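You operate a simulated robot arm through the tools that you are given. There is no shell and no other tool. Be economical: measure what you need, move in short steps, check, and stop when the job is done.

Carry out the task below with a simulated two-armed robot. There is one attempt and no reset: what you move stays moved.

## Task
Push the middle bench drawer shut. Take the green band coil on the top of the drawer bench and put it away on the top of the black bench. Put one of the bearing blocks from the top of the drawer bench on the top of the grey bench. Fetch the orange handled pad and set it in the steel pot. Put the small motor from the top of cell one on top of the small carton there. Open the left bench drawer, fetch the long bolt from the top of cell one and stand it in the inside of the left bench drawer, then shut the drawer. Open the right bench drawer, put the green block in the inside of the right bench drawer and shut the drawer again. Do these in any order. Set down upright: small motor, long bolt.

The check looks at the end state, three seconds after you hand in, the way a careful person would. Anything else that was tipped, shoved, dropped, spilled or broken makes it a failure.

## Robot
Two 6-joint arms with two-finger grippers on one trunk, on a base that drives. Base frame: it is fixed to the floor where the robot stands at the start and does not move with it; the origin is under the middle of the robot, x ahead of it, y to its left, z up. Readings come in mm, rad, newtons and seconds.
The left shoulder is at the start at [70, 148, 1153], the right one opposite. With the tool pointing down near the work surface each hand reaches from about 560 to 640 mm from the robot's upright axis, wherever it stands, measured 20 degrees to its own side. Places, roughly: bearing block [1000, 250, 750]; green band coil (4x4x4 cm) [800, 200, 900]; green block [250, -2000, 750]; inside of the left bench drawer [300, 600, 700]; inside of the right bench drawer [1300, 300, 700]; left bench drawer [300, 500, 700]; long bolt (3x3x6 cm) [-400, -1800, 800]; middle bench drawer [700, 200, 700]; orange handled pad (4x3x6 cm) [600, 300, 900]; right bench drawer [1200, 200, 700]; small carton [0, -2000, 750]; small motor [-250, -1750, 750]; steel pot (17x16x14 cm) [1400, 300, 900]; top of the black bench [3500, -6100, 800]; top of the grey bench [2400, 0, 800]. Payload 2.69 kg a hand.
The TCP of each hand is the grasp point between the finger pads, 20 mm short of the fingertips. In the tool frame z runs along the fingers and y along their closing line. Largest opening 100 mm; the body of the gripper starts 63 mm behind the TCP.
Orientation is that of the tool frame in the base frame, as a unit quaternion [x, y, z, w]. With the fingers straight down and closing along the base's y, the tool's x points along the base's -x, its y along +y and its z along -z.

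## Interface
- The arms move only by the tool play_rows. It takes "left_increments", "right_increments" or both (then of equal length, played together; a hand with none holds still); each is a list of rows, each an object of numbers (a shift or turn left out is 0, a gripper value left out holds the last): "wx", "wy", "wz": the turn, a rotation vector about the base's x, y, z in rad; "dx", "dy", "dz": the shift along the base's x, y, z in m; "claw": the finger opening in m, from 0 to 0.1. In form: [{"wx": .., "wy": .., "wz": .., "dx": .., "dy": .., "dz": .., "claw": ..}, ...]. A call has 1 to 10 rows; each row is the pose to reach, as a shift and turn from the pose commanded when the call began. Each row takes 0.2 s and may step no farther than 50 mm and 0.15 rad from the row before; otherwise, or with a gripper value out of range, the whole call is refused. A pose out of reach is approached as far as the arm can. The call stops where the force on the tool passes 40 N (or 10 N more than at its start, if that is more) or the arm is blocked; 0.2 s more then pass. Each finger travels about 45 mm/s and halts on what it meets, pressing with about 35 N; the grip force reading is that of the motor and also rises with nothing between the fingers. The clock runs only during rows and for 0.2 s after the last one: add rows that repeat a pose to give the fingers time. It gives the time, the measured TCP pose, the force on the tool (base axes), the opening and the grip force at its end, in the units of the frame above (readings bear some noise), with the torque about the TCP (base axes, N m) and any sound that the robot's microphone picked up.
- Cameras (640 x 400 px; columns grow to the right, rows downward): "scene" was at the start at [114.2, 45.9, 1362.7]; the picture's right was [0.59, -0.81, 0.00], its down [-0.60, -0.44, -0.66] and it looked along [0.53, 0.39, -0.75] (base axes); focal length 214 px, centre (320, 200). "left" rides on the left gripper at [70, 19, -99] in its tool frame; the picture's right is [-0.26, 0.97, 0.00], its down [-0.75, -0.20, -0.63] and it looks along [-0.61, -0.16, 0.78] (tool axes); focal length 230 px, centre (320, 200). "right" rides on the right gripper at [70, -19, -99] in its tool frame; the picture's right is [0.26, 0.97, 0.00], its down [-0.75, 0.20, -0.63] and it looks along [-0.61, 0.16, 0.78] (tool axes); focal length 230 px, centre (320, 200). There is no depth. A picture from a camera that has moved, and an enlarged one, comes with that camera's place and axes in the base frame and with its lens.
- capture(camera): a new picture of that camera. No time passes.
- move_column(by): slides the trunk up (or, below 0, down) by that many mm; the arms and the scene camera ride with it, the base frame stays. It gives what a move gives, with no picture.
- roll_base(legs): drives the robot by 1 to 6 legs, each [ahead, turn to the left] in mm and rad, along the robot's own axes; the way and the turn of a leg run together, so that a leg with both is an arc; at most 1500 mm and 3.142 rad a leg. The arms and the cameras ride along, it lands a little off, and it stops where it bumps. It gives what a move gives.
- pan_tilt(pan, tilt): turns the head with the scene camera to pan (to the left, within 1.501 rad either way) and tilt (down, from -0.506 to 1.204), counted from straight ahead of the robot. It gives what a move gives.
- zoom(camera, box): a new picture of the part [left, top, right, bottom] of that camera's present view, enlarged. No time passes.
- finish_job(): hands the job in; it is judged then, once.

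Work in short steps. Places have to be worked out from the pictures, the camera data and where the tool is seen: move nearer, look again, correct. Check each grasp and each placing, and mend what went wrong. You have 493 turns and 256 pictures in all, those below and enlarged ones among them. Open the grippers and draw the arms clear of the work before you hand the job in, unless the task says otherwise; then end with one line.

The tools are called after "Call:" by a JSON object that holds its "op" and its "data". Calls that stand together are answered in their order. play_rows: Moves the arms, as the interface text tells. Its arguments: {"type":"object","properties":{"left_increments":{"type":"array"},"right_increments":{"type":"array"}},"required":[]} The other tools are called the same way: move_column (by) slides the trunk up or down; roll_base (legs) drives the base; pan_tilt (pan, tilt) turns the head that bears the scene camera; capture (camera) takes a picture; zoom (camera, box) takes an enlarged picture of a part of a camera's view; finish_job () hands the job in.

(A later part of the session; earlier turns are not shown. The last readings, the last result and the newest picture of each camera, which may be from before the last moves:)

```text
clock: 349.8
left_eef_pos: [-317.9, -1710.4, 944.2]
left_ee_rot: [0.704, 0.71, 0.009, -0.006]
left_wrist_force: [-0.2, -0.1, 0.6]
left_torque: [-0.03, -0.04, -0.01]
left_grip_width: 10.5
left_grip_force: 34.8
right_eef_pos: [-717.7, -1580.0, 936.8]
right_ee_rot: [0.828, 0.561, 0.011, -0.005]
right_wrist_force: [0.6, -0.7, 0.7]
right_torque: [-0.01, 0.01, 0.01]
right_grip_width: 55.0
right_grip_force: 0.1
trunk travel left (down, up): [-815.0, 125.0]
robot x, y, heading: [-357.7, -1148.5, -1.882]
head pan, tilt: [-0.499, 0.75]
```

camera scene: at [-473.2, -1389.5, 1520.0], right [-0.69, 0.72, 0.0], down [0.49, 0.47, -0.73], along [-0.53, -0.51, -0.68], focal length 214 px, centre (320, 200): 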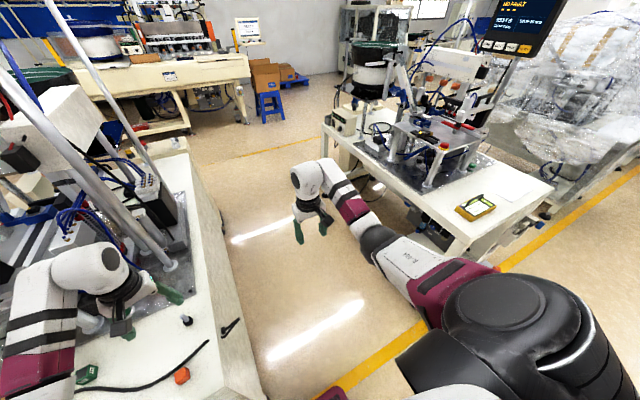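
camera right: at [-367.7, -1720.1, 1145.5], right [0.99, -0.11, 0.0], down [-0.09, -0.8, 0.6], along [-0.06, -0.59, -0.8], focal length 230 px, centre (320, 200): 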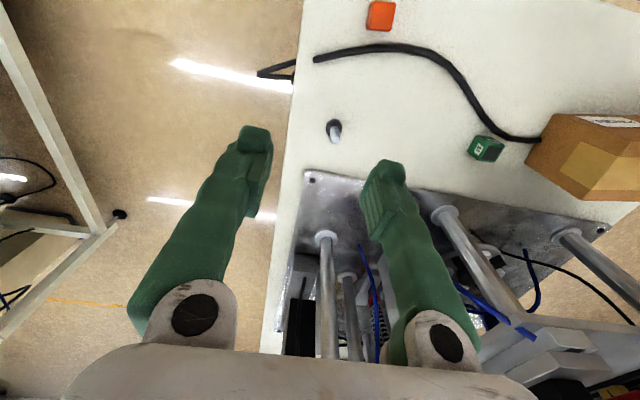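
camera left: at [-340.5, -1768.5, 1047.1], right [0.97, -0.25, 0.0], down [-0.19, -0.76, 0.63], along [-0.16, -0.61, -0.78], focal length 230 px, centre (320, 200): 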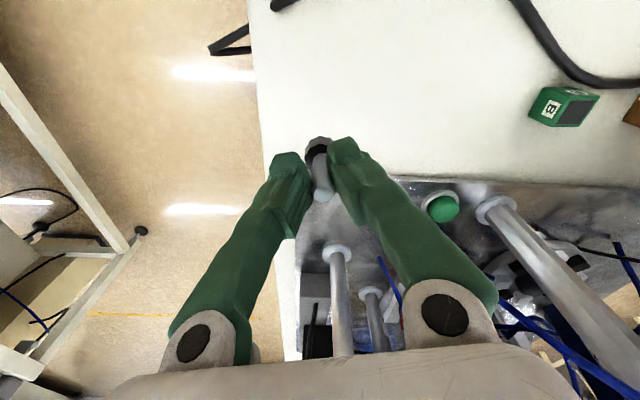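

Call:
{"op": "roll_base", "data": {"legs": [[0, 3.12], [780, 0]]}}

Call:
{"op": "pan_tilt", "data": {"pan": 0.0, "tilt": 0.6}}

Call:
{"op": "capture", "data": {"camera": "scene"}}

```text
clock: 361.4
left_eef_pos: [-185.7, 147.5, 949.9]
left_ee_rot: [0.715, -0.699, 0.002, 0.0]
left_wrist_force: [-0.6, -0.2, -0.6]
left_torque: [0.01, 0.0, -0.04]
left_grip_width: 10.6
left_grip_force: 35.0
right_eef_pos: [216.1, 23.9, 947.3]
right_ee_rot: [-0.567, 0.824, 0.001, -0.003]
right_wrist_force: [0.9, -0.2, 1.2]
right_torque: [-0.01, 0.0, -0.01]
right_grip_width: 54.9
right_grip_force: 0.0
trunk travel left (down, up): [-815.0, 125.0]
robot x, y, heading: [-131.2, -396.2, 1.285]
head pan, tilt: [-0.499, 0.75]
```

```text
clock: 362.3
left_eef_pos: [-184.3, 149.8, 949.9]
left_ee_rot: [0.715, -0.699, 0.002, 0.0]
left_wrist_force: [-0.6, -0.4, -0.7]
left_torque: [0.03, 0.0, 0.0]
left_grip_width: 10.7
left_grip_force: 34.9
right_eef_pos: [217.7, 23.7, 946.0]
right_ee_rot: [-0.567, 0.823, 0.001, -0.003]
right_wrist_force: [0.0, -0.1, 0.1]
right_torque: [0.0, 0.0, 0.02]
right_grip_width: 55.1
right_grip_force: 0.0
trunk travel left (down, up): [-815.0, 125.0]
robot x, y, heading: [-129.7, -397.3, 1.274]
head pan, tilt: [0.0, 0.6]
```

```text
122 pictures are left
camera scene: at [-92.1, -263.1, 1487.2], right [0.96, -0.29, 0.0], down [-0.16, -0.54, -0.82], along [0.24, 0.79, -0.57], focal length 214 px, centre (320, 200)
```

scene: 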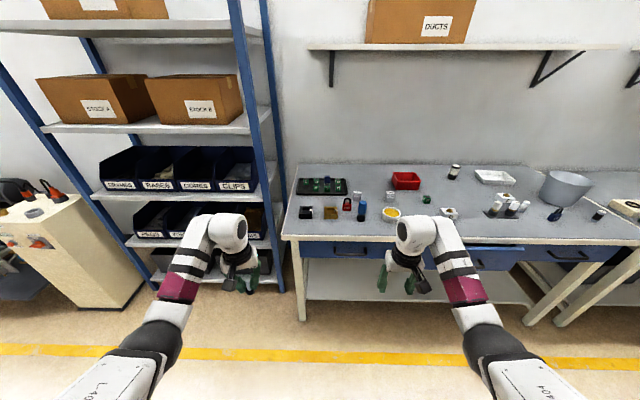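

Robot stands squarely in front (u≈0, n≈-418), rack well clear. I rotate the right tool -90° about vertical so that it can grip the handle bar with one finger behind it.

Call:
{"op": "play_rows", "data": {"right_increments": [{"wz": -0.14}, {"wz": -0.28}, {"wz": -0.42}, {"wz": -0.56}, {"wz": -0.7}, {"wz": -0.84}, {"wz": -0.98}, {"wz": -1.12}, {"wz": -1.26}, {"wz": -1.4}]}}

```text
clock: 364.5
left_eef_pos: [-184.7, 148.8, 949.3]
left_ee_rot: [0.714, -0.7, 0.001, 0.0]
left_wrist_force: [0.0, 0.1, -0.8]
left_torque: [0.03, 0.02, -0.01]
left_grip_width: 10.9
left_grip_force: 34.8
right_eef_pos: [217.2, 23.9, 946.4]
right_ee_rot: [0.098, 0.995, 0.002, -0.002]
right_wrist_force: [-0.1, 0.0, -0.3]
right_torque: [-0.02, 0.02, 0.01]
right_grip_width: 55.3
right_grip_force: 0.1
trunk travel left (down, up): [-815.0, 125.0]
robot x, y, heading: [-134.6, -393.5, 1.284]
head pan, tilt: [0.0, 0.6]
```

Call:
{"op": "play_rows", "data": {"right_increments": [{"wz": -0.113}]}}

Call:
{"op": "play_rows", "data": {"right_increments": [{"wx": 0.124, "wy": -0.04, "dx": 0.006, "dy": 0.019}, {"wx": 0.248, "wy": -0.079, "dx": 0.012, "dy": 0.038}, {"wx": 0.372, "wy": -0.119, "dx": 0.018, "dy": 0.057}, {"wx": 0.496, "wy": -0.158, "dx": 0.024, "dy": 0.076}, {"wx": 0.62, "wy": -0.198, "dx": 0.03, "dy": 0.095}, {"wx": 0.748, "wy": -0.239, "dx": 0.036, "dy": 0.114}]}}

Call:
{"op": "capture", "data": {"camera": "scene"}}

```text
clock: 364.9
left_eef_pos: [-184.1, 149.6, 950.2]
left_ee_rot: [0.715, -0.699, 0.003, 0.001]
left_wrist_force: [0.2, -0.2, 0.6]
left_torque: [-0.01, -0.03, 0.0]
left_grip_width: 10.7
left_grip_force: 34.8
right_eef_pos: [216.2, 25.4, 945.9]
right_ee_rot: [0.154, 0.988, 0.004, -0.001]
right_wrist_force: [1.1, -0.2, -0.8]
right_torque: [0.01, -0.01, -0.03]
right_grip_width: 54.8
right_grip_force: 0.1
trunk travel left (down, up): [-815.0, 125.0]
robot x, y, heading: [-132.4, -392.6, 1.276]
head pan, tilt: [0.0, 0.6]
```

```text
clock: 366.3
left_eef_pos: [-183.7, 148.9, 949.3]
left_ee_rot: [0.715, -0.699, 0.002, 0.001]
left_wrist_force: [-0.5, -0.1, -0.5]
left_torque: [0.03, 0.0, -0.01]
left_grip_width: 11.0
left_grip_force: 34.8
right_eef_pos: [261.2, 137.7, 946.8]
right_ee_rot: [0.139, 0.912, 0.381, 0.054]
right_wrist_force: [0.0, 0.2, 0.6]
right_torque: [0.01, -0.01, 0.0]
right_grip_width: 54.8
right_grip_force: 0.0
right hand out of reach, approached as far as the arm can: row 6
trunk travel left (down, up): [-815.0, 125.0]
robot x, y, heading: [-134.6, -395.6, 1.275]
head pan, tilt: [0.0, 0.6]
```

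```text
121 pictures are left
camera scene: at [-91.6, -263.0, 1487.2], right [0.96, -0.29, 0.0], down [-0.16, -0.54, -0.82], along [0.24, 0.79, -0.57], focal length 214 px, centre (320, 200)
```

scene: 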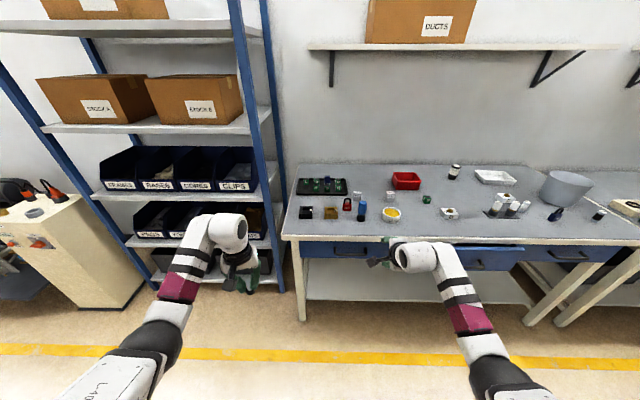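

The pitched and rolled grip pose works. I lower the trunk 190 and look with the right camera at the handle.

Call:
{"op": "move_column", "data": {"by": -190}}

Call:
{"op": "capture", "data": {"camera": "right"}}

Call:
{"op": "capture", "data": {"camera": "scene"}}

```text
clock: 368.4
left_eef_pos: [-184.4, 148.9, 758.6]
left_ee_rot: [0.714, -0.7, 0.002, 0.0]
left_wrist_force: [0.1, -0.2, -0.1]
left_torque: [0.0, 0.02, 0.0]
left_grip_width: 11.1
left_grip_force: 35.7
right_eef_pos: [260.4, 136.7, 757.5]
right_ee_rot: [0.139, 0.912, 0.381, 0.055]
right_wrist_force: [0.7, 0.9, -0.7]
right_torque: [0.01, 0.03, -0.03]
right_grip_width: 55.2
right_grip_force: 0.1
trunk travel left (down, up): [-625.0, 315.0]
robot x, y, heading: [-133.7, -395.9, 1.28]
head pan, tilt: [0.0, 0.6]
```

```text
120 pictures are left
camera right: at [169.2, 78.6, 814.6], right [-0.04, 0.73, 0.69], down [0.63, -0.51, 0.58], along [0.78, 0.46, -0.44], focal length 230 px, centre (320, 200)
```

right: 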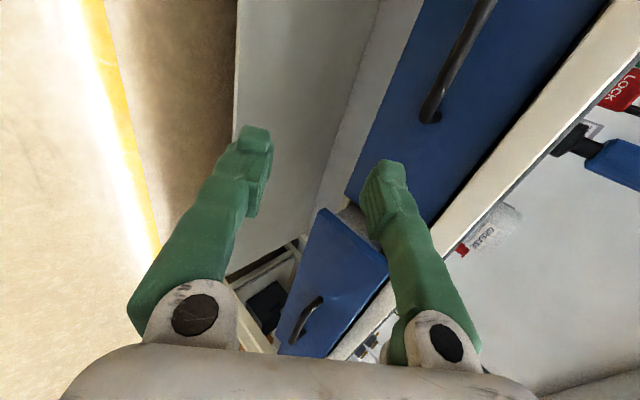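

```text
119 pictures are left
camera scene: at [-92.3, -263.3, 1297.3], right [0.96, -0.29, 0.0], down [-0.16, -0.54, -0.82], along [0.24, 0.79, -0.57], focal length 214 px, centre (320, 200)
```

scene: 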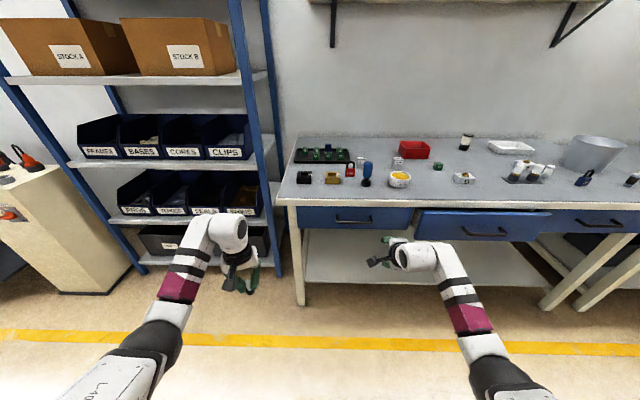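

Call:
{"op": "zoom", "data": {"camera": "scene", "box": [280, 180, 440, 280]}}

```text
4.00 times, centred on (360, 230) of scene
camera zoom: at [-92.3, -263.3, 1297.3], right [0.96, -0.29, 0.0], down [-0.16, -0.54, -0.82], along [0.24, 0.79, -0.57], focal length 858 px, centre (160, 80)
```

zoom: 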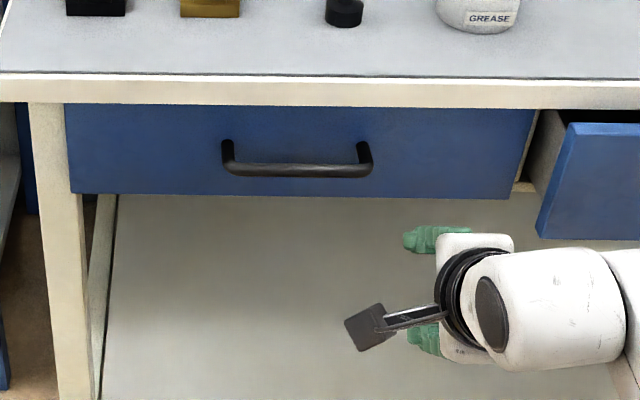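

Handle bar: u≈119, n≈382, z≈738. I pitch the right tool more toward horizontal and shift it left 87 mm to the handle's centre line.

Call:
{"op": "play_rows", "data": {"right_increments": [{"wx": 0.107, "wy": -0.034, "dx": -0.02, "dy": 0.007}, {"wx": 0.214, "wy": -0.068, "dx": -0.041, "dy": 0.013}, {"wx": 0.322, "wy": -0.103, "dx": -0.062, "dy": 0.02}, {"wx": 0.429, "wy": -0.137, "dx": -0.083, "dy": 0.026}]}}

Call:
{"op": "capture", "data": {"camera": "right"}}

```text
clock: 369.4
left_eef_pos: [-185.6, 148.9, 759.4]
left_ee_rot: [0.715, -0.7, 0.002, 0.001]
left_wrist_force: [-0.6, 0.3, 0.4]
left_torque: [-0.04, 0.03, 0.0]
left_grip_width: 10.8
left_grip_force: 35.9
right_eef_pos: [230.2, 159.8, 728.8]
right_ee_rot: [0.101, 0.804, 0.582, 0.059]
right_wrist_force: [0.1, -0.6, 0.1]
right_torque: [0.0, -0.01, -0.01]
right_grip_width: 54.7
right_grip_force: 0.0
right hand out of reach, approached as far as the arm can: row 1, 2, 3, 4
trunk travel left (down, up): [-625.0, 315.0]
robot x, y, heading: [-133.1, -396.0, 1.276]
head pan, tilt: [0.0, 0.6]
```

```text
117 pictures are left
camera right: at [138.2, 80.8, 744.4], right [-0.16, 0.35, 0.92], down [0.61, -0.7, 0.37], along [0.77, 0.63, -0.11], focal length 230 px, centre (320, 200)
```

right: 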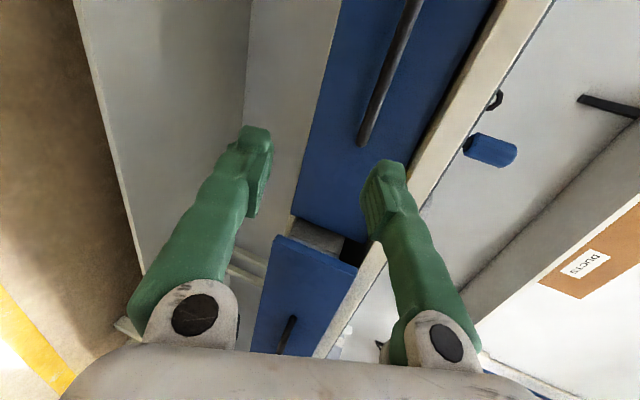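

The pose is good. I turn the base slightly left to centre on the handle, raise 9 mm and correct the tool's yaw.

Call:
{"op": "roll_base", "data": {"legs": [[0, 0.07]]}}

Call:
{"op": "move_column", "data": {"by": 10}}

Call:
{"op": "play_rows", "data": {"right_increments": [{"wz": -0.06}, {"wz": -0.12}, {"wz": -0.12}]}}

Call:
{"op": "capture", "data": {"camera": "right"}}

```text
clock: 370.3
left_eef_pos: [-220.5, 144.8, 758.9]
left_ee_rot: [0.739, -0.674, 0.002, 0.001]
left_wrist_force: [-0.6, 0.1, -0.2]
left_torque: [-0.01, -0.01, -0.01]
left_grip_width: 10.8
left_grip_force: 34.7
right_eef_pos: [190.5, 184.8, 729.4]
right_ee_rot: [0.074, 0.808, 0.583, 0.039]
right_wrist_force: [-0.9, -0.1, 0.5]
right_torque: [0.0, 0.01, -0.04]
right_grip_width: 54.9
right_grip_force: 0.0
trunk travel left (down, up): [-625.0, 315.0]
robot x, y, heading: [-133.9, -396.2, 1.348]
head pan, tilt: [0.0, 0.6]
```

```text
clock: 370.9
left_eef_pos: [-221.6, 143.4, 770.4]
left_ee_rot: [0.738, -0.675, 0.001, 0.001]
left_wrist_force: [-0.7, -0.3, -0.4]
left_torque: [-0.01, 0.03, 0.0]
left_grip_width: 10.8
left_grip_force: 35.1
right_eef_pos: [190.1, 183.6, 738.6]
right_ee_rot: [0.074, 0.808, 0.583, 0.039]
right_wrist_force: [-0.2, -0.4, -0.4]
right_torque: [0.03, -0.01, -0.01]
right_grip_width: 54.9
right_grip_force: 0.0
trunk travel left (down, up): [-635.0, 305.0]
robot x, y, heading: [-136.6, -397.4, 1.347]
head pan, tilt: [0.0, 0.6]
```

```text
clock: 371.7
left_eef_pos: [-222.0, 145.3, 768.1]
left_ee_rot: [0.739, -0.674, 0.002, 0.001]
left_wrist_force: [-0.3, 0.3, 0.0]
left_torque: [-0.02, 0.03, 0.07]
left_grip_width: 11.0
left_grip_force: 35.4
right_eef_pos: [190.3, 184.2, 739.1]
right_ee_rot: [0.074, 0.808, 0.583, 0.039]
right_wrist_force: [-0.1, -0.1, -0.5]
right_torque: [0.01, 0.01, -0.01]
right_grip_width: 55.1
right_grip_force: 0.1
right hand out of reach, approached as far as the arm can: row 1, 2, 3
trunk travel left (down, up): [-635.0, 305.0]
robot x, y, heading: [-137.1, -395.6, 1.355]
head pan, tilt: [0.0, 0.6]
```

```text
116 pictures are left
camera right: at [105.7, 97.9, 754.5], right [-0.18, 0.34, 0.92], down [0.66, -0.65, 0.37], along [0.73, 0.68, -0.11], focal length 230 px, centre (320, 200)
```

right: 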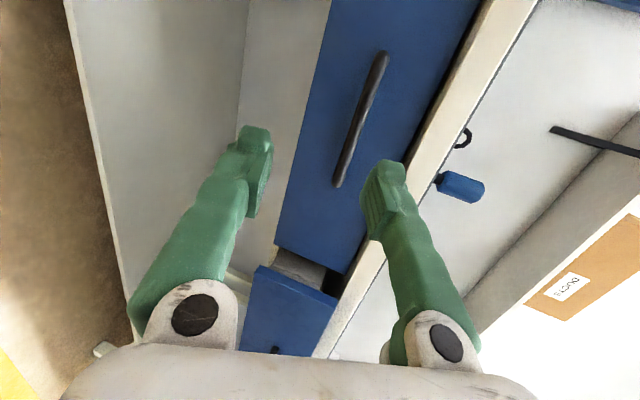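

Bar confirmed at z≈736, u 54–187. The tool is level with it; I drive ahead in short legs.

Call:
{"op": "roll_base", "data": {"legs": [[70, 0]]}}

Call:
{"op": "roll_base", "data": {"legs": [[50, 0]]}}

Call:
{"op": "capture", "data": {"camera": "right"}}

Call:
{"op": "zoom", "data": {"camera": "scene", "box": [280, 180, 440, 280]}}

```text
clock: 372.7
left_eef_pos: [-208.0, 206.5, 775.9]
left_ee_rot: [0.738, -0.675, -0.001, -0.004]
left_wrist_force: [-0.3, 0.3, -0.2]
left_torque: [0.03, 0.02, 0.02]
left_grip_width: 10.8
left_grip_force: 34.9
right_eef_pos: [204.2, 246.7, 745.6]
right_ee_rot: [0.074, 0.805, 0.587, 0.04]
right_wrist_force: [-0.1, -1.0, 1.0]
right_torque: [0.03, 0.01, -0.02]
right_grip_width: 55.2
right_grip_force: 0.1
trunk travel left (down, up): [-635.0, 305.0]
robot x, y, heading: [-119.6, -326.0, 1.35]
head pan, tilt: [0.0, 0.6]
```

```text
clock: 373.6
left_eef_pos: [-196.8, 256.2, 773.0]
left_ee_rot: [0.739, -0.674, 0.0, -0.001]
left_wrist_force: [0.4, -0.2, 0.1]
left_torque: [0.01, -0.02, 0.05]
left_grip_width: 11.0
left_grip_force: 34.9
right_eef_pos: [215.8, 295.4, 743.2]
right_ee_rot: [0.074, 0.806, 0.586, 0.039]
right_wrist_force: [0.2, 0.3, 0.7]
right_torque: [-0.02, 0.0, 0.01]
right_grip_width: 54.9
right_grip_force: 0.1
trunk travel left (down, up): [-635.0, 305.0]
robot x, y, heading: [-107.7, -276.6, 1.351]
head pan, tilt: [0.0, 0.6]
```

```text
115 pictures are left
camera right: at [131.3, 210.3, 758.0], right [-0.18, 0.33, 0.92], down [0.66, -0.65, 0.37], along [0.73, 0.68, -0.1], focal length 230 px, centre (320, 200)
```

right: 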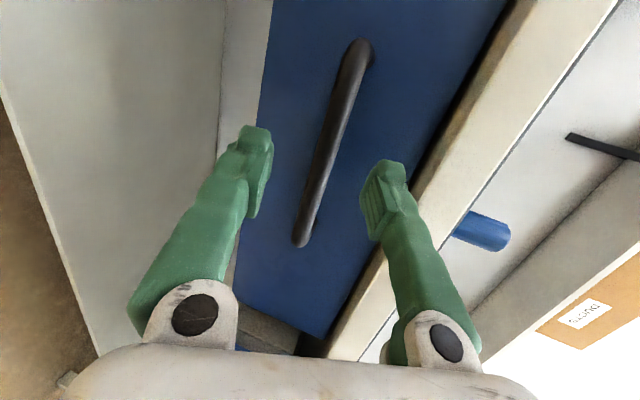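

```text
4.00 times, centred on (360, 230) of scene
camera zoom: at [-76.4, -149.5, 1308.0], right [0.98, -0.22, 0.0], down [-0.12, -0.55, -0.83], along [0.18, 0.81, -0.56], focal length 858 px, centre (160, 80)
```

zoom: 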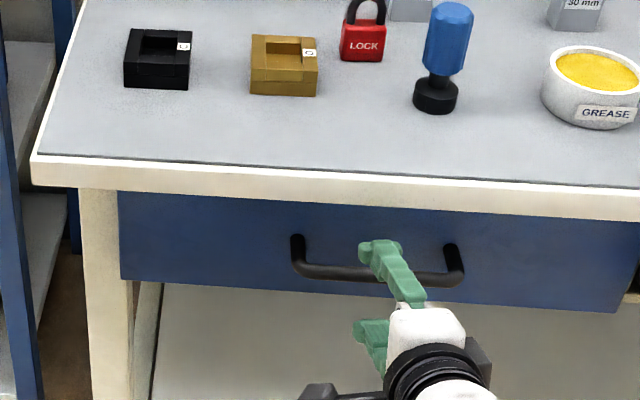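

The fingers straddle the bar. I drive 30 mm more and close on it.

Call:
{"op": "roll_base", "data": {"legs": [[28, 0]]}}

Call:
{"op": "capture", "data": {"camera": "right"}}

```text
clock: 374.4
left_eef_pos: [-191.4, 284.7, 772.0]
left_ee_rot: [0.738, -0.675, 0.001, -0.001]
left_wrist_force: [-0.4, -0.2, -0.3]
left_torque: [-0.03, -0.02, -0.06]
left_grip_width: 10.6
left_grip_force: 34.9
right_eef_pos: [222.3, 325.5, 741.1]
right_ee_rot: [0.073, 0.807, 0.585, 0.039]
right_wrist_force: [0.1, 0.5, 0.7]
right_torque: [0.02, -0.03, 0.02]
right_grip_width: 54.9
right_grip_force: 0.0
trunk travel left (down, up): [-635.0, 305.0]
robot x, y, heading: [-102.0, -252.5, 1.347]
head pan, tilt: [0.0, 0.6]
```

```text
113 pictures are left
camera right: at [137.8, 238.6, 756.5], right [-0.18, 0.34, 0.92], down [0.66, -0.65, 0.37], along [0.73, 0.68, -0.1], focal length 230 px, centre (320, 200)
```

right: 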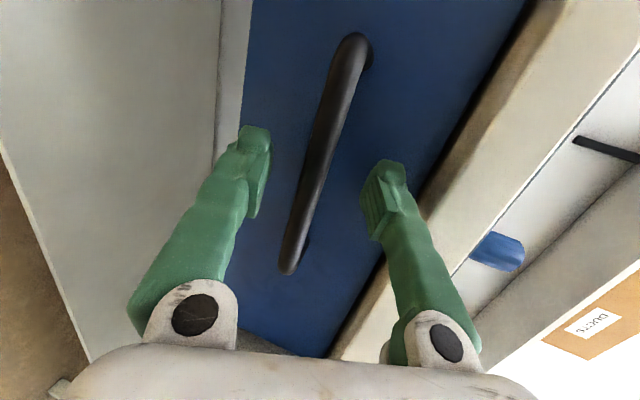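

Call:
{"op": "play_rows", "data": {"right_increments": [{"claw": 0.035}, {"claw": 0.02}, {"claw": 0.0}, {"claw": 0.0}, {"claw": 0.0}]}}

Call:
{"op": "capture", "data": {"camera": "right"}}

```text
clock: 375.6
left_eef_pos: [-189.0, 287.6, 769.8]
left_ee_rot: [0.739, -0.674, 0.002, 0.001]
left_wrist_force: [0.8, -0.2, -0.8]
left_torque: [-0.01, 0.0, 0.0]
left_grip_width: 10.8
left_grip_force: 34.8
right_eef_pos: [222.6, 326.4, 736.9]
right_ee_rot: [0.074, 0.809, 0.581, 0.039]
right_wrist_force: [-4.2, -6.3, -11.5]
right_torque: [-0.13, -0.04, 0.11]
right_grip_width: 11.6
right_grip_force: 38.4
trunk travel left (down, up): [-635.0, 305.0]
robot x, y, heading: [-99.9, -254.1, 1.346]
head pan, tilt: [0.0, 0.6]
```

```text
112 pictures are left
camera right: at [138.1, 239.8, 753.1], right [-0.18, 0.34, 0.92], down [0.66, -0.65, 0.37], along [0.73, 0.68, -0.11], focal length 230 px, centre (320, 200)
```

right: 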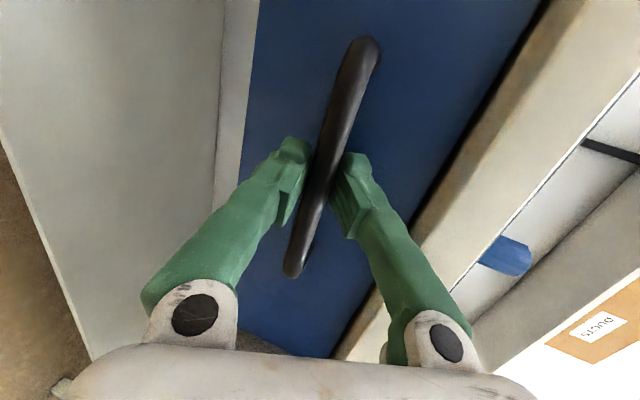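

The bar is gripped. I pull by reversing in short legs.

Call:
{"op": "play_rows", "data": {"right_increments": [{"dz": -0.003}, {"dz": -0.003}]}}

Call:
{"op": "roll_base", "data": {"legs": [[-50, 0]]}}

Call:
{"op": "roll_base", "data": {"legs": [[-50, 0]]}}

Call:
{"op": "capture", "data": {"camera": "scene"}}

```text
clock: 376.2
left_eef_pos: [-190.4, 285.9, 770.0]
left_ee_rot: [0.739, -0.674, 0.002, 0.001]
left_wrist_force: [0.0, 0.3, -1.4]
left_torque: [0.01, 0.01, 0.01]
left_grip_width: 11.0
left_grip_force: 34.9
right_eef_pos: [224.4, 326.4, 737.0]
right_ee_rot: [0.076, 0.807, 0.584, 0.04]
right_wrist_force: [-3.9, -6.4, -6.3]
right_torque: [-0.1, -0.02, 0.09]
right_grip_width: 11.8
right_grip_force: 38.5
trunk travel left (down, up): [-635.0, 305.0]
robot x, y, heading: [-98.7, -247.4, 1.35]
head pan, tilt: [0.0, 0.6]
```

```text
clock: 377.1
left_eef_pos: [-203.1, 243.2, 764.0]
left_ee_rot: [0.739, -0.674, 0.005, -0.002]
left_wrist_force: [-0.2, -0.3, -1.4]
left_torque: [-0.01, -0.03, 0.0]
left_grip_width: 10.8
left_grip_force: 34.8
right_eef_pos: [209.1, 280.7, 737.1]
right_ee_rot: [0.073, 0.807, 0.584, 0.04]
right_wrist_force: [-20.7, 8.3, -7.1]
right_torque: [0.03, 0.12, 0.16]
right_grip_width: 11.2
right_grip_force: 38.2
trunk travel left (down, up): [-635.0, 305.0]
robot x, y, heading: [-110.5, -299.5, 1.356]
head pan, tilt: [0.0, 0.6]
```

```text
clock: 378.1
left_eef_pos: [-212.4, 195.5, 765.0]
left_ee_rot: [0.739, -0.674, 0.006, -0.001]
left_wrist_force: [-0.6, -0.7, -0.1]
left_torque: [0.01, -0.01, 0.02]
left_grip_width: 10.9
left_grip_force: 35.4
right_eef_pos: [197.8, 232.7, 734.4]
right_ee_rot: [0.073, 0.808, 0.583, 0.039]
right_wrist_force: [-18.8, 7.1, -18.8]
right_torque: [0.09, 0.07, -0.2]
right_grip_width: 5.7
right_grip_force: 34.0
trunk travel left (down, up): [-635.0, 305.0]
robot x, y, heading: [-124.2, -347.5, 1.358]
head pan, tilt: [0.0, 0.6]
```

```text
111 pictures are left
camera scene: at [-94.2, -208.0, 1306.5], right [0.98, -0.21, 0.0], down [-0.12, -0.56, -0.82], along [0.17, 0.8, -0.57], focal length 214 px, centre (320, 200)
```

scene: 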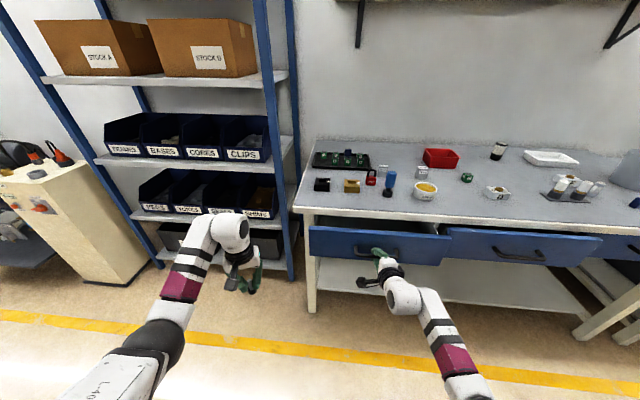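

Call:
{"op": "zoom", "data": {"camera": "scene", "box": [290, 200, 470, 300]}}

Call:
{"op": "capture", "data": {"camera": "right"}}

```text
3.56 times, centred on (380, 250) of scene
camera zoom: at [-94.2, -208.0, 1306.5], right [0.98, -0.21, 0.0], down [-0.12, -0.56, -0.82], along [0.17, 0.8, -0.57], focal length 763 px, centre (107, 22)
```

zoom: 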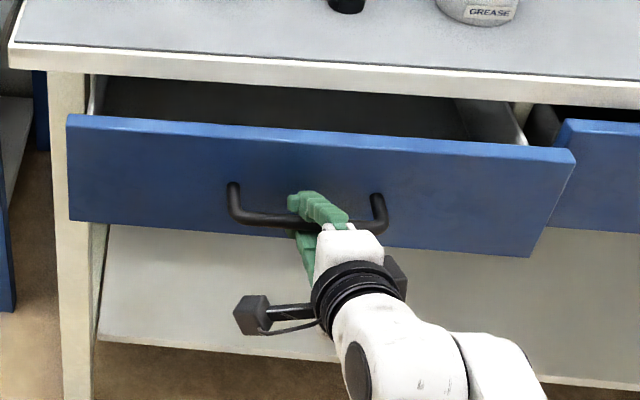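

```text
109 pictures are left
camera right: at [114.3, 146.3, 750.5], right [-0.18, 0.34, 0.92], down [0.66, -0.65, 0.37], along [0.73, 0.68, -0.11], focal length 230 px, centre (320, 200)
```

right: 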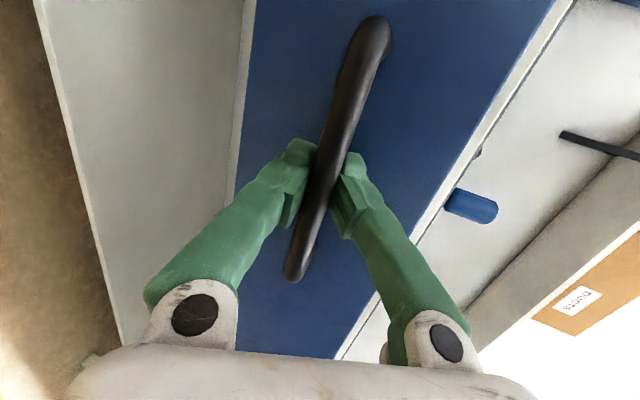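

The drawer opened ~90 mm but the grip is slipping toward the tips. I re-grip: open, advance 12 mm, close.

Call:
{"op": "play_rows", "data": {"right_increments": [{"claw": 0.03}, {"claw": 0.035}, {"claw": 0.035}]}}

Call:
{"op": "roll_base", "data": {"legs": [[12, 0]]}}

Call:
{"op": "play_rows", "data": {"right_increments": [{"claw": 0.02}, {"claw": 0.0}, {"claw": 0.0}, {"claw": 0.0}]}}

```text
clock: 378.9
left_eef_pos: [-212.1, 191.6, 769.2]
left_ee_rot: [0.739, -0.674, 0.003, -0.002]
left_wrist_force: [-0.4, 0.4, -0.8]
left_torque: [-0.02, -0.01, 0.01]
left_grip_width: 10.7
left_grip_force: 35.4
right_eef_pos: [200.2, 229.4, 737.0]
right_ee_rot: [0.075, 0.807, 0.584, 0.037]
right_wrist_force: [0.6, 0.4, -0.6]
right_torque: [0.01, -0.01, 0.0]
right_grip_width: 35.1
right_grip_force: 0.1
trunk travel left (down, up): [-635.0, 305.0]
robot x, y, heading: [-121.8, -348.5, 1.361]
head pan, tilt: [0.0, 0.6]
```

```text
clock: 379.6
left_eef_pos: [-209.7, 202.7, 768.6]
left_ee_rot: [0.739, -0.674, 0.002, -0.003]
left_wrist_force: [0.6, 0.2, -1.2]
left_torque: [0.0, 0.01, -0.04]
left_grip_width: 10.8
left_grip_force: 34.7
right_eef_pos: [201.3, 240.0, 736.9]
right_ee_rot: [0.074, 0.807, 0.584, 0.038]
right_wrist_force: [0.6, -0.8, 0.6]
right_torque: [-0.01, 0.01, -0.02]
right_grip_width: 35.0
right_grip_force: 0.1
trunk travel left (down, up): [-635.0, 305.0]
robot x, y, heading: [-119.9, -337.8, 1.362]
head pan, tilt: [0.0, 0.6]
```

```text
clock: 380.6
left_eef_pos: [-209.5, 205.6, 767.4]
left_ee_rot: [0.739, -0.673, 0.003, -0.001]
left_wrist_force: [0.5, -0.1, -0.5]
left_torque: [0.01, 0.0, -0.02]
left_grip_width: 10.9
left_grip_force: 35.4
right_eef_pos: [203.3, 241.3, 732.5]
right_ee_rot: [0.076, 0.81, 0.581, 0.037]
right_wrist_force: [-3.7, -1.2, -14.7]
right_torque: [0.03, -0.06, -0.12]
right_grip_width: 6.0
right_grip_force: 31.5
trunk travel left (down, up): [-635.0, 305.0]
robot x, y, heading: [-117.4, -337.4, 1.359]
head pan, tilt: [0.0, 0.6]
```

Call:
{"op": "capture", "data": {"camera": "right"}}

Call:
{"op": "zoom", "data": {"camera": "scene", "box": [290, 200, 470, 300]}}

```text
108 pictures are left
camera right: at [118.2, 155.9, 749.3], right [-0.18, 0.35, 0.92], down [0.66, -0.65, 0.37], along [0.73, 0.68, -0.11], focal length 230 px, centre (320, 200)
```

right: 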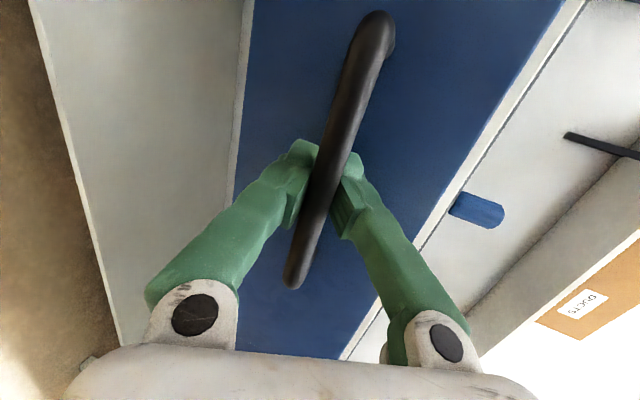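

```text
3.56 times, centred on (380, 250) of scene
camera zoom: at [-88.6, -199.1, 1306.7], right [0.98, -0.21, 0.0], down [-0.12, -0.55, -0.82], along [0.17, 0.81, -0.57], focal length 763 px, centre (107, 22)
```

zoom: 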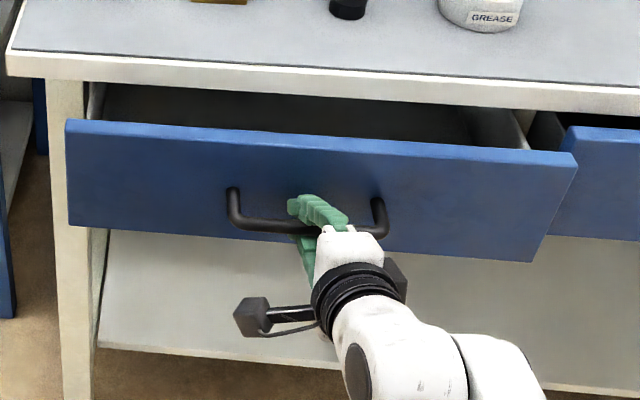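

I re-grip deeper: open, advance another 12 mm, close.

Call:
{"op": "play_rows", "data": {"right_increments": [{"claw": 0.03, "dz": 0.003}, {"claw": 0.04, "dz": 0.003}, {"claw": 0.04, "dz": 0.003}]}}

Call:
{"op": "roll_base", "data": {"legs": [[12, 0]]}}

Call:
{"op": "play_rows", "data": {"right_increments": [{"claw": 0.02}, {"claw": 0.0}, {"claw": 0.0}, {"claw": 0.0}]}}

```text
clock: 381.4
left_eef_pos: [-208.4, 203.6, 768.3]
left_ee_rot: [0.739, -0.674, 0.002, -0.002]
left_wrist_force: [-0.4, -0.5, -0.2]
left_torque: [0.02, 0.02, -0.05]
left_grip_width: 11.0
left_grip_force: 34.8
right_eef_pos: [204.2, 241.8, 741.0]
right_ee_rot: [0.073, 0.807, 0.585, 0.037]
right_wrist_force: [-0.1, 0.0, -0.4]
right_torque: [-0.01, 0.02, -0.03]
right_grip_width: 40.0
right_grip_force: 0.0
trunk travel left (down, up): [-635.0, 305.0]
robot x, y, heading: [-118.2, -334.8, 1.363]
head pan, tilt: [0.0, 0.6]
```

```text
clock: 382.2
left_eef_pos: [-206.8, 213.5, 768.8]
left_ee_rot: [0.739, -0.674, 0.002, -0.003]
left_wrist_force: [1.3, 0.9, -0.2]
left_torque: [0.0, -0.01, -0.01]
left_grip_width: 10.8
left_grip_force: 35.3
right_eef_pos: [204.7, 253.1, 740.3]
right_ee_rot: [0.074, 0.807, 0.585, 0.037]
right_wrist_force: [0.6, -0.3, -0.3]
right_torque: [0.0, 0.0, 0.01]
right_grip_width: 40.0
right_grip_force: 0.1
trunk travel left (down, up): [-635.0, 305.0]
robot x, y, heading: [-115.2, -326.7, 1.357]
head pan, tilt: [0.0, 0.6]
```

```text
clock: 383.2
left_eef_pos: [-204.9, 217.5, 764.9]
left_ee_rot: [0.739, -0.674, 0.003, 0.0]
left_wrist_force: [0.4, -0.2, -0.4]
left_torque: [-0.01, 0.0, 0.0]
left_grip_width: 11.0
left_grip_force: 35.1
right_eef_pos: [206.1, 254.2, 732.9]
right_ee_rot: [0.074, 0.812, 0.578, 0.035]
right_wrist_force: [-4.5, -0.3, -24.3]
right_torque: [0.1, -0.2, -0.21]
right_grip_width: 6.2
right_grip_force: 31.3
trunk travel left (down, up): [-635.0, 305.0]
robot x, y, heading: [-117.5, -328.6, 1.36]
head pan, tilt: [0.0, 0.6]
```

Call:
{"op": "zoom", "data": {"camera": "right", "box": [230, 100, 430, 300]}}

```text
2.00 times, centred on (330, 200) of right
camera zoom: at [121.3, 168.1, 750.1], right [-0.18, 0.35, 0.92], down [0.67, -0.65, 0.38], along [0.73, 0.68, -0.12], focal length 460 px, centre (300, 200)
```

zoom: 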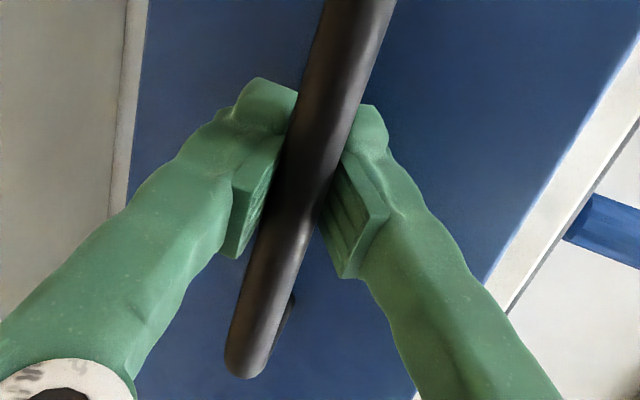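

The bar is between the fingers, just slanted. I pull another 60 mm and check.

Call:
{"op": "roll_base", "data": {"legs": [[-60, 0]]}}

Call:
{"op": "zoom", "data": {"camera": "scene", "box": [290, 200, 470, 300]}}

```text
clock: 384.3
left_eef_pos: [-224.0, 156.9, 766.9]
left_ee_rot: [0.741, -0.672, 0.003, -0.011]
left_wrist_force: [0.3, -0.6, -0.7]
left_torque: [0.0, 0.04, 0.01]
left_grip_width: 10.7
left_grip_force: 35.1
right_eef_pos: [187.0, 187.4, 732.8]
right_ee_rot: [0.073, 0.814, 0.576, 0.029]
right_wrist_force: [-16.9, 6.5, -22.7]
right_torque: [-0.03, -0.4, -0.79]
right_grip_width: 6.1
right_grip_force: 31.4
trunk travel left (down, up): [-635.0, 305.0]
robot x, y, heading: [-130.2, -385.2, 1.375]
head pan, tilt: [0.0, 0.6]
stopped in leg 1: the force on the tool passed its limit at 48 N (the readings are from after the stop); the commanded pose is now the measured one
```

```text
3.56 times, centred on (380, 250) of scene
camera zoom: at [-100.8, -231.1, 1306.5], right [0.98, -0.19, 0.0], down [-0.11, -0.57, -0.82], along [0.16, 0.8, -0.58], focal length 763 px, centre (107, 22)
```

zoom: 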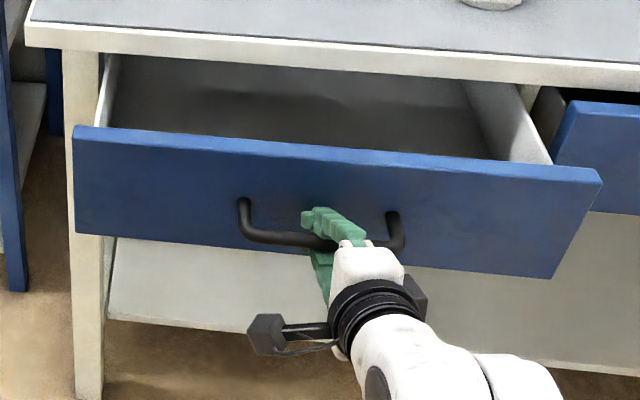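

Open ~140 mm. I re-grip to relieve the sideways load, then pull another 60 mm.

Call:
{"op": "play_rows", "data": {"right_increments": [{"claw": 0.03}, {"claw": 0.04, "dz": 0.005}, {"claw": 0.04, "dz": 0.005}]}}

Call:
{"op": "play_rows", "data": {"right_increments": [{"wz": -0.05}, {"wz": -0.1}, {"wz": -0.1}]}}

Call:
{"op": "zoom", "data": {"camera": "right", "box": [200, 80, 440, 280]}}

```text
clock: 385.1
left_eef_pos: [-224.6, 147.9, 769.9]
left_ee_rot: [0.74, -0.673, 0.0, -0.015]
left_wrist_force: [-0.3, 0.7, -1.4]
left_torque: [-0.01, -0.02, 0.0]
left_grip_width: 10.9
left_grip_force: 34.7
right_eef_pos: [188.8, 183.8, 747.8]
right_ee_rot: [0.073, 0.808, 0.584, 0.03]
right_wrist_force: [-0.3, 0.1, -0.7]
right_torque: [-0.03, 0.0, 0.01]
right_grip_width: 40.1
right_grip_force: 0.1
trunk travel left (down, up): [-635.0, 305.0]
robot x, y, heading: [-127.9, -386.4, 1.376]
head pan, tilt: [0.0, 0.6]
```

```text
clock: 385.9
left_eef_pos: [-224.7, 150.2, 768.6]
left_ee_rot: [0.739, -0.673, 0.0, -0.014]
left_wrist_force: [0.2, -0.1, -1.5]
left_torque: [-0.01, 0.0, -0.01]
left_grip_width: 10.9
left_grip_force: 35.0
right_eef_pos: [188.5, 183.6, 746.7]
right_ee_rot: [0.073, 0.809, 0.583, 0.029]
right_wrist_force: [-0.2, -1.2, 0.5]
right_torque: [-0.05, 0.02, 0.0]
right_grip_width: 40.1
right_grip_force: 0.0
right hand out of reach, approached as far as the arm can: row 1, 2, 3
trunk travel left (down, up): [-635.0, 305.0]
robot x, y, heading: [-130.9, -382.0, 1.372]
head pan, tilt: [0.0, 0.6]
```

```text
2.00 times, centred on (320, 180) of right
camera zoom: at [105.0, 95.6, 762.8], right [-0.17, 0.34, 0.93], down [0.67, -0.64, 0.36], along [0.72, 0.69, -0.12], focal length 460 px, centre (320, 240)
```

zoom: 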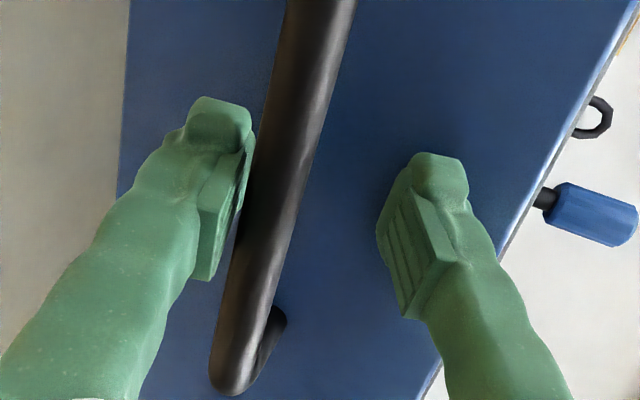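

The bar is closer to the lower finger; I lower 9 mm, close and pull.

Call:
{"op": "play_rows", "data": {"right_increments": [{"dz": -0.009}, {"dz": -0.009, "claw": 0.02}, {"dz": -0.009, "claw": 0.0}, {"dz": -0.009, "claw": 0.0}]}}

Call:
{"op": "roll_base", "data": {"legs": [[-40, 0]]}}

Call:
{"op": "zoom", "data": {"camera": "scene", "box": [290, 200, 470, 300]}}

```text
clock: 386.9
left_eef_pos: [-222.7, 152.2, 768.2]
left_ee_rot: [0.74, -0.672, 0.002, -0.013]
left_wrist_force: [-0.6, -1.0, 0.2]
left_torque: [0.0, 0.03, -0.05]
left_grip_width: 10.9
left_grip_force: 35.5
right_eef_pos: [188.1, 184.7, 732.0]
right_ee_rot: [0.072, 0.811, 0.579, 0.029]
right_wrist_force: [-2.5, -0.6, -14.5]
right_torque: [0.07, -0.19, 0.02]
right_grip_width: 5.8
right_grip_force: 24.2
trunk travel left (down, up): [-635.0, 305.0]
robot x, y, heading: [-132.3, -386.5, 1.372]
head pan, tilt: [0.0, 0.6]
```

```text
clock: 388.0
left_eef_pos: [-235.3, 106.4, 769.4]
left_ee_rot: [0.741, -0.671, 0.001, -0.016]
left_wrist_force: [0.4, -0.1, -0.6]
left_torque: [0.0, 0.02, 0.01]
left_grip_width: 10.9
left_grip_force: 34.6
right_eef_pos: [174.3, 138.5, 732.0]
right_ee_rot: [0.074, 0.813, 0.577, 0.024]
right_wrist_force: [-5.0, 1.6, 1.6]
right_torque: [-0.15, -0.23, -0.57]
right_grip_width: 5.9
right_grip_force: 30.8
trunk travel left (down, up): [-635.0, 305.0]
robot x, y, heading: [-136.7, -427.4, 1.382]
head pan, tilt: [0.0, 0.6]
stopped in leg 1: the force on the tool passed its limit at 45 N (the readings are from after the stop); the commanded pose is now the measured one
```

```text
3.56 times, centred on (380, 250) of scene
camera zoom: at [-112.7, -291.0, 1307.3], right [0.98, -0.18, 0.0], down [-0.1, -0.56, -0.83], along [0.15, 0.81, -0.56], focal length 763 px, centre (107, 22)
```

zoom: 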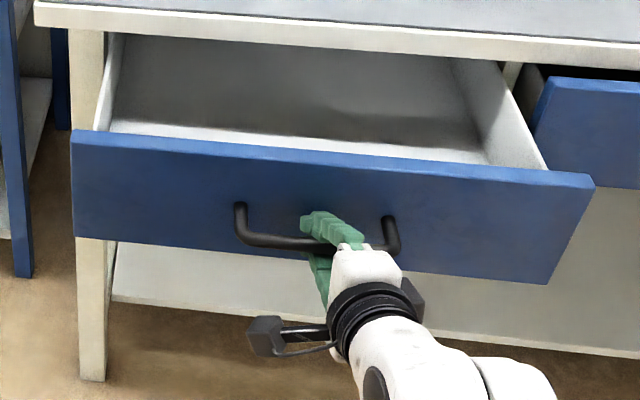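

Open ~190 mm. I release the handle, back off 80 mm and raise the trunk so that I can plan the bolt placing.

Call:
{"op": "play_rows", "data": {"right_increments": [{"claw": 0.03}, {"claw": 0.055}, {"claw": 0.055}]}}

Call:
{"op": "roll_base", "data": {"legs": [[-80, 0]]}}

Call:
{"op": "move_column", "data": {"by": 200}}

Call:
{"op": "pan_tilt", "data": {"pan": -0.1, "tilt": 0.75}}

Call:
{"op": "capture", "data": {"camera": "scene"}}

```text
clock: 388.8
left_eef_pos: [-234.8, 107.5, 768.9]
left_ee_rot: [0.74, -0.672, 0.001, -0.016]
left_wrist_force: [-0.2, -0.9, 0.2]
left_torque: [-0.01, -0.02, -0.03]
left_grip_width: 10.9
left_grip_force: 34.9
right_eef_pos: [176.1, 139.6, 731.4]
right_ee_rot: [0.074, 0.813, 0.576, 0.025]
right_wrist_force: [1.5, -2.5, -0.1]
right_torque: [0.0, 0.03, -0.06]
right_grip_width: 54.6
right_grip_force: 0.2
trunk travel left (down, up): [-635.0, 305.0]
robot x, y, heading: [-136.8, -423.7, 1.381]
head pan, tilt: [0.0, 0.6]
```

```text
clock: 389.9
left_eef_pos: [-250.0, 28.5, 769.4]
left_ee_rot: [0.74, -0.672, -0.001, -0.016]
left_wrist_force: [0.1, -0.4, -1.2]
left_torque: [0.03, -0.04, 0.0]
left_grip_width: 10.8
left_grip_force: 34.7
right_eef_pos: [160.7, 61.7, 731.7]
right_ee_rot: [0.075, 0.812, 0.578, 0.025]
right_wrist_force: [-0.3, -0.4, -0.6]
right_torque: [0.03, -0.02, 0.0]
right_grip_width: 54.9
right_grip_force: 0.1
trunk travel left (down, up): [-635.0, 305.0]
robot x, y, heading: [-153.9, -502.1, 1.38]
head pan, tilt: [0.0, 0.6]
```

```text
clock: 392.0
left_eef_pos: [-248.0, 30.3, 968.6]
left_ee_rot: [0.741, -0.672, 0.0, -0.015]
left_wrist_force: [0.0, 0.0, 0.3]
left_torque: [-0.04, 0.01, -0.02]
left_grip_width: 11.0
left_grip_force: 35.0
right_eef_pos: [160.4, 61.4, 929.5]
right_ee_rot: [0.074, 0.813, 0.577, 0.026]
right_wrist_force: [-0.3, 0.2, -0.5]
right_torque: [-0.02, 0.0, 0.01]
right_grip_width: 54.8
right_grip_force: 0.0
trunk travel left (down, up): [-835.0, 105.0]
robot x, y, heading: [-153.1, -507.2, 1.379]
head pan, tilt: [0.0, 0.6]
```

```text
clock: 392.7
left_eef_pos: [-248.4, 29.6, 969.8]
left_ee_rot: [0.74, -0.672, 0.001, -0.014]
left_wrist_force: [0.6, 0.2, -0.4]
left_torque: [0.0, 0.01, 0.0]
left_grip_width: 11.1
left_grip_force: 35.4
right_eef_pos: [161.4, 61.8, 930.1]
right_ee_rot: [0.075, 0.813, 0.577, 0.024]
right_wrist_force: [-0.1, -0.8, 0.5]
right_torque: [0.03, 0.02, -0.01]
right_grip_width: 54.8
right_grip_force: 0.2
trunk travel left (down, up): [-835.0, 105.0]
robot x, y, heading: [-156.1, -504.3, 1.382]
head pan, tilt: [-0.099, 0.75]
```

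```text
102 pictures are left
camera scene: at [-119.1, -375.9, 1494.4], right [0.96, -0.28, 0.0], down [-0.19, -0.65, -0.73], along [0.21, 0.7, -0.68], focal length 214 px, centre (320, 200)
```

scene: 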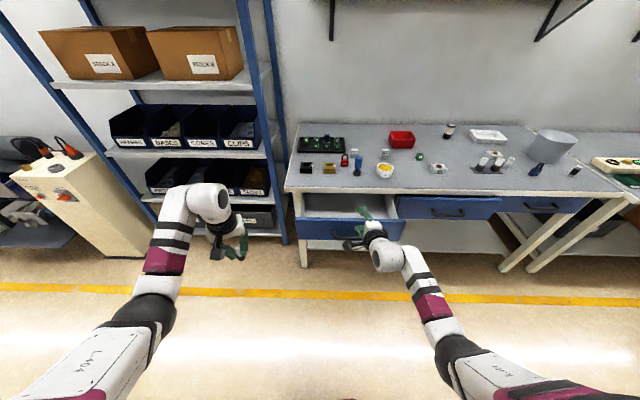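

I plan to stand at (-90,-190) with heading ≈0.66, so the left hand is over the open drawer and the right hand stays in front of the bench. I raise 60 mm, drive ahead 320, then turn right.

Call:
{"op": "move_column", "data": {"by": 60}}

Call:
{"op": "roll_base", "data": {"legs": [[160, 0]]}}

Call:
{"op": "roll_base", "data": {"legs": [[160, 0]]}}

Call:
{"op": "roll_base", "data": {"legs": [[0, -0.715]]}}

Call:
{"op": "capture", "data": {"camera": "left"}}

```text
clock: 393.7
left_eef_pos: [-248.0, 29.9, 1029.9]
left_ee_rot: [0.741, -0.672, 0.0, -0.015]
left_wrist_force: [0.1, 0.0, 0.1]
left_torque: [0.01, -0.02, -0.01]
left_grip_width: 11.1
left_grip_force: 35.5
right_eef_pos: [160.3, 61.8, 990.2]
right_ee_rot: [0.074, 0.812, 0.578, 0.025]
right_wrist_force: [0.2, -0.2, 0.0]
right_torque: [0.0, 0.0, -0.03]
right_grip_width: 55.1
right_grip_force: 0.2
trunk travel left (down, up): [-895.0, 45.0]
robot x, y, heading: [-149.1, -505.6, 1.381]
head pan, tilt: [-0.099, 0.75]
```

```text
clock: 395.1
left_eef_pos: [-218.4, 181.4, 1031.0]
left_ee_rot: [0.74, -0.672, 0.0, -0.017]
left_wrist_force: [-0.6, -0.9, -0.1]
left_torque: [-0.02, 0.03, 0.01]
left_grip_width: 11.0
left_grip_force: 35.1
right_eef_pos: [190.1, 214.0, 992.4]
right_ee_rot: [0.074, 0.812, 0.578, 0.026]
right_wrist_force: [0.6, -1.1, 0.4]
right_torque: [0.0, 0.02, 0.02]
right_grip_width: 55.1
right_grip_force: 0.0
trunk travel left (down, up): [-895.0, 45.0]
robot x, y, heading: [-126.3, -349.7, 1.379]
head pan, tilt: [-0.099, 0.75]
```

```text
clock: 396.6
left_eef_pos: [-190.4, 340.4, 1031.7]
left_ee_rot: [0.741, -0.671, 0.0, -0.017]
left_wrist_force: [0.3, -0.5, -1.0]
left_torque: [0.05, -0.01, -0.04]
left_grip_width: 10.5
left_grip_force: 34.5
right_eef_pos: [218.9, 373.5, 994.2]
right_ee_rot: [0.073, 0.812, 0.578, 0.024]
right_wrist_force: [-0.2, 0.0, 0.4]
right_torque: [0.02, -0.03, -0.01]
right_grip_width: 54.9
right_grip_force: 0.1
trunk travel left (down, up): [-895.0, 45.0]
robot x, y, heading: [-96.7, -187.9, 1.387]
head pan, tilt: [-0.099, 0.75]
```

```text
clock: 398.8
left_eef_pos: [177.6, 280.7, 1029.2]
left_ee_rot: [-0.465, 0.885, -0.005, 0.014]
left_wrist_force: [-0.1, 0.4, 0.0]
left_torque: [0.01, -0.02, 0.01]
left_grip_width: 10.9
left_grip_force: 34.9
right_eef_pos: [511.2, 41.4, 990.8]
right_ee_rot: [0.35, 0.738, 0.533, 0.221]
right_wrist_force: [0.2, -0.1, -0.6]
right_torque: [0.02, 0.04, 0.01]
right_grip_width: 55.1
right_grip_force: 0.1
trunk travel left (down, up): [-895.0, 45.0]
robot x, y, heading: [-90.9, -187.8, 0.683]
head pan, tilt: [-0.099, 0.75]
```

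```text
101 pictures are left
camera left: at [119.1, 234.2, 1126.3], right [-0.65, 0.76, -0.02], down [0.57, 0.5, 0.65], along [0.5, 0.41, -0.76], focal length 230 px, centre (320, 200)
```

left: 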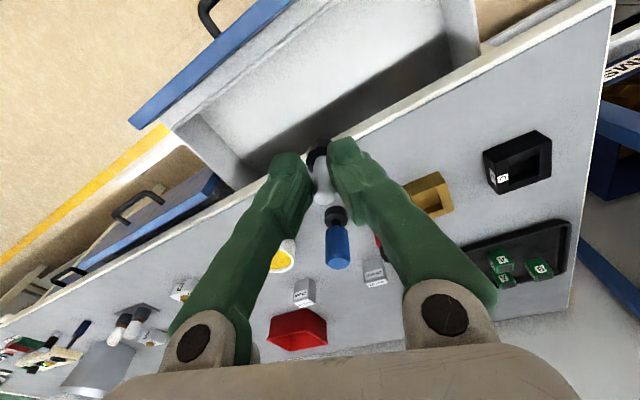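

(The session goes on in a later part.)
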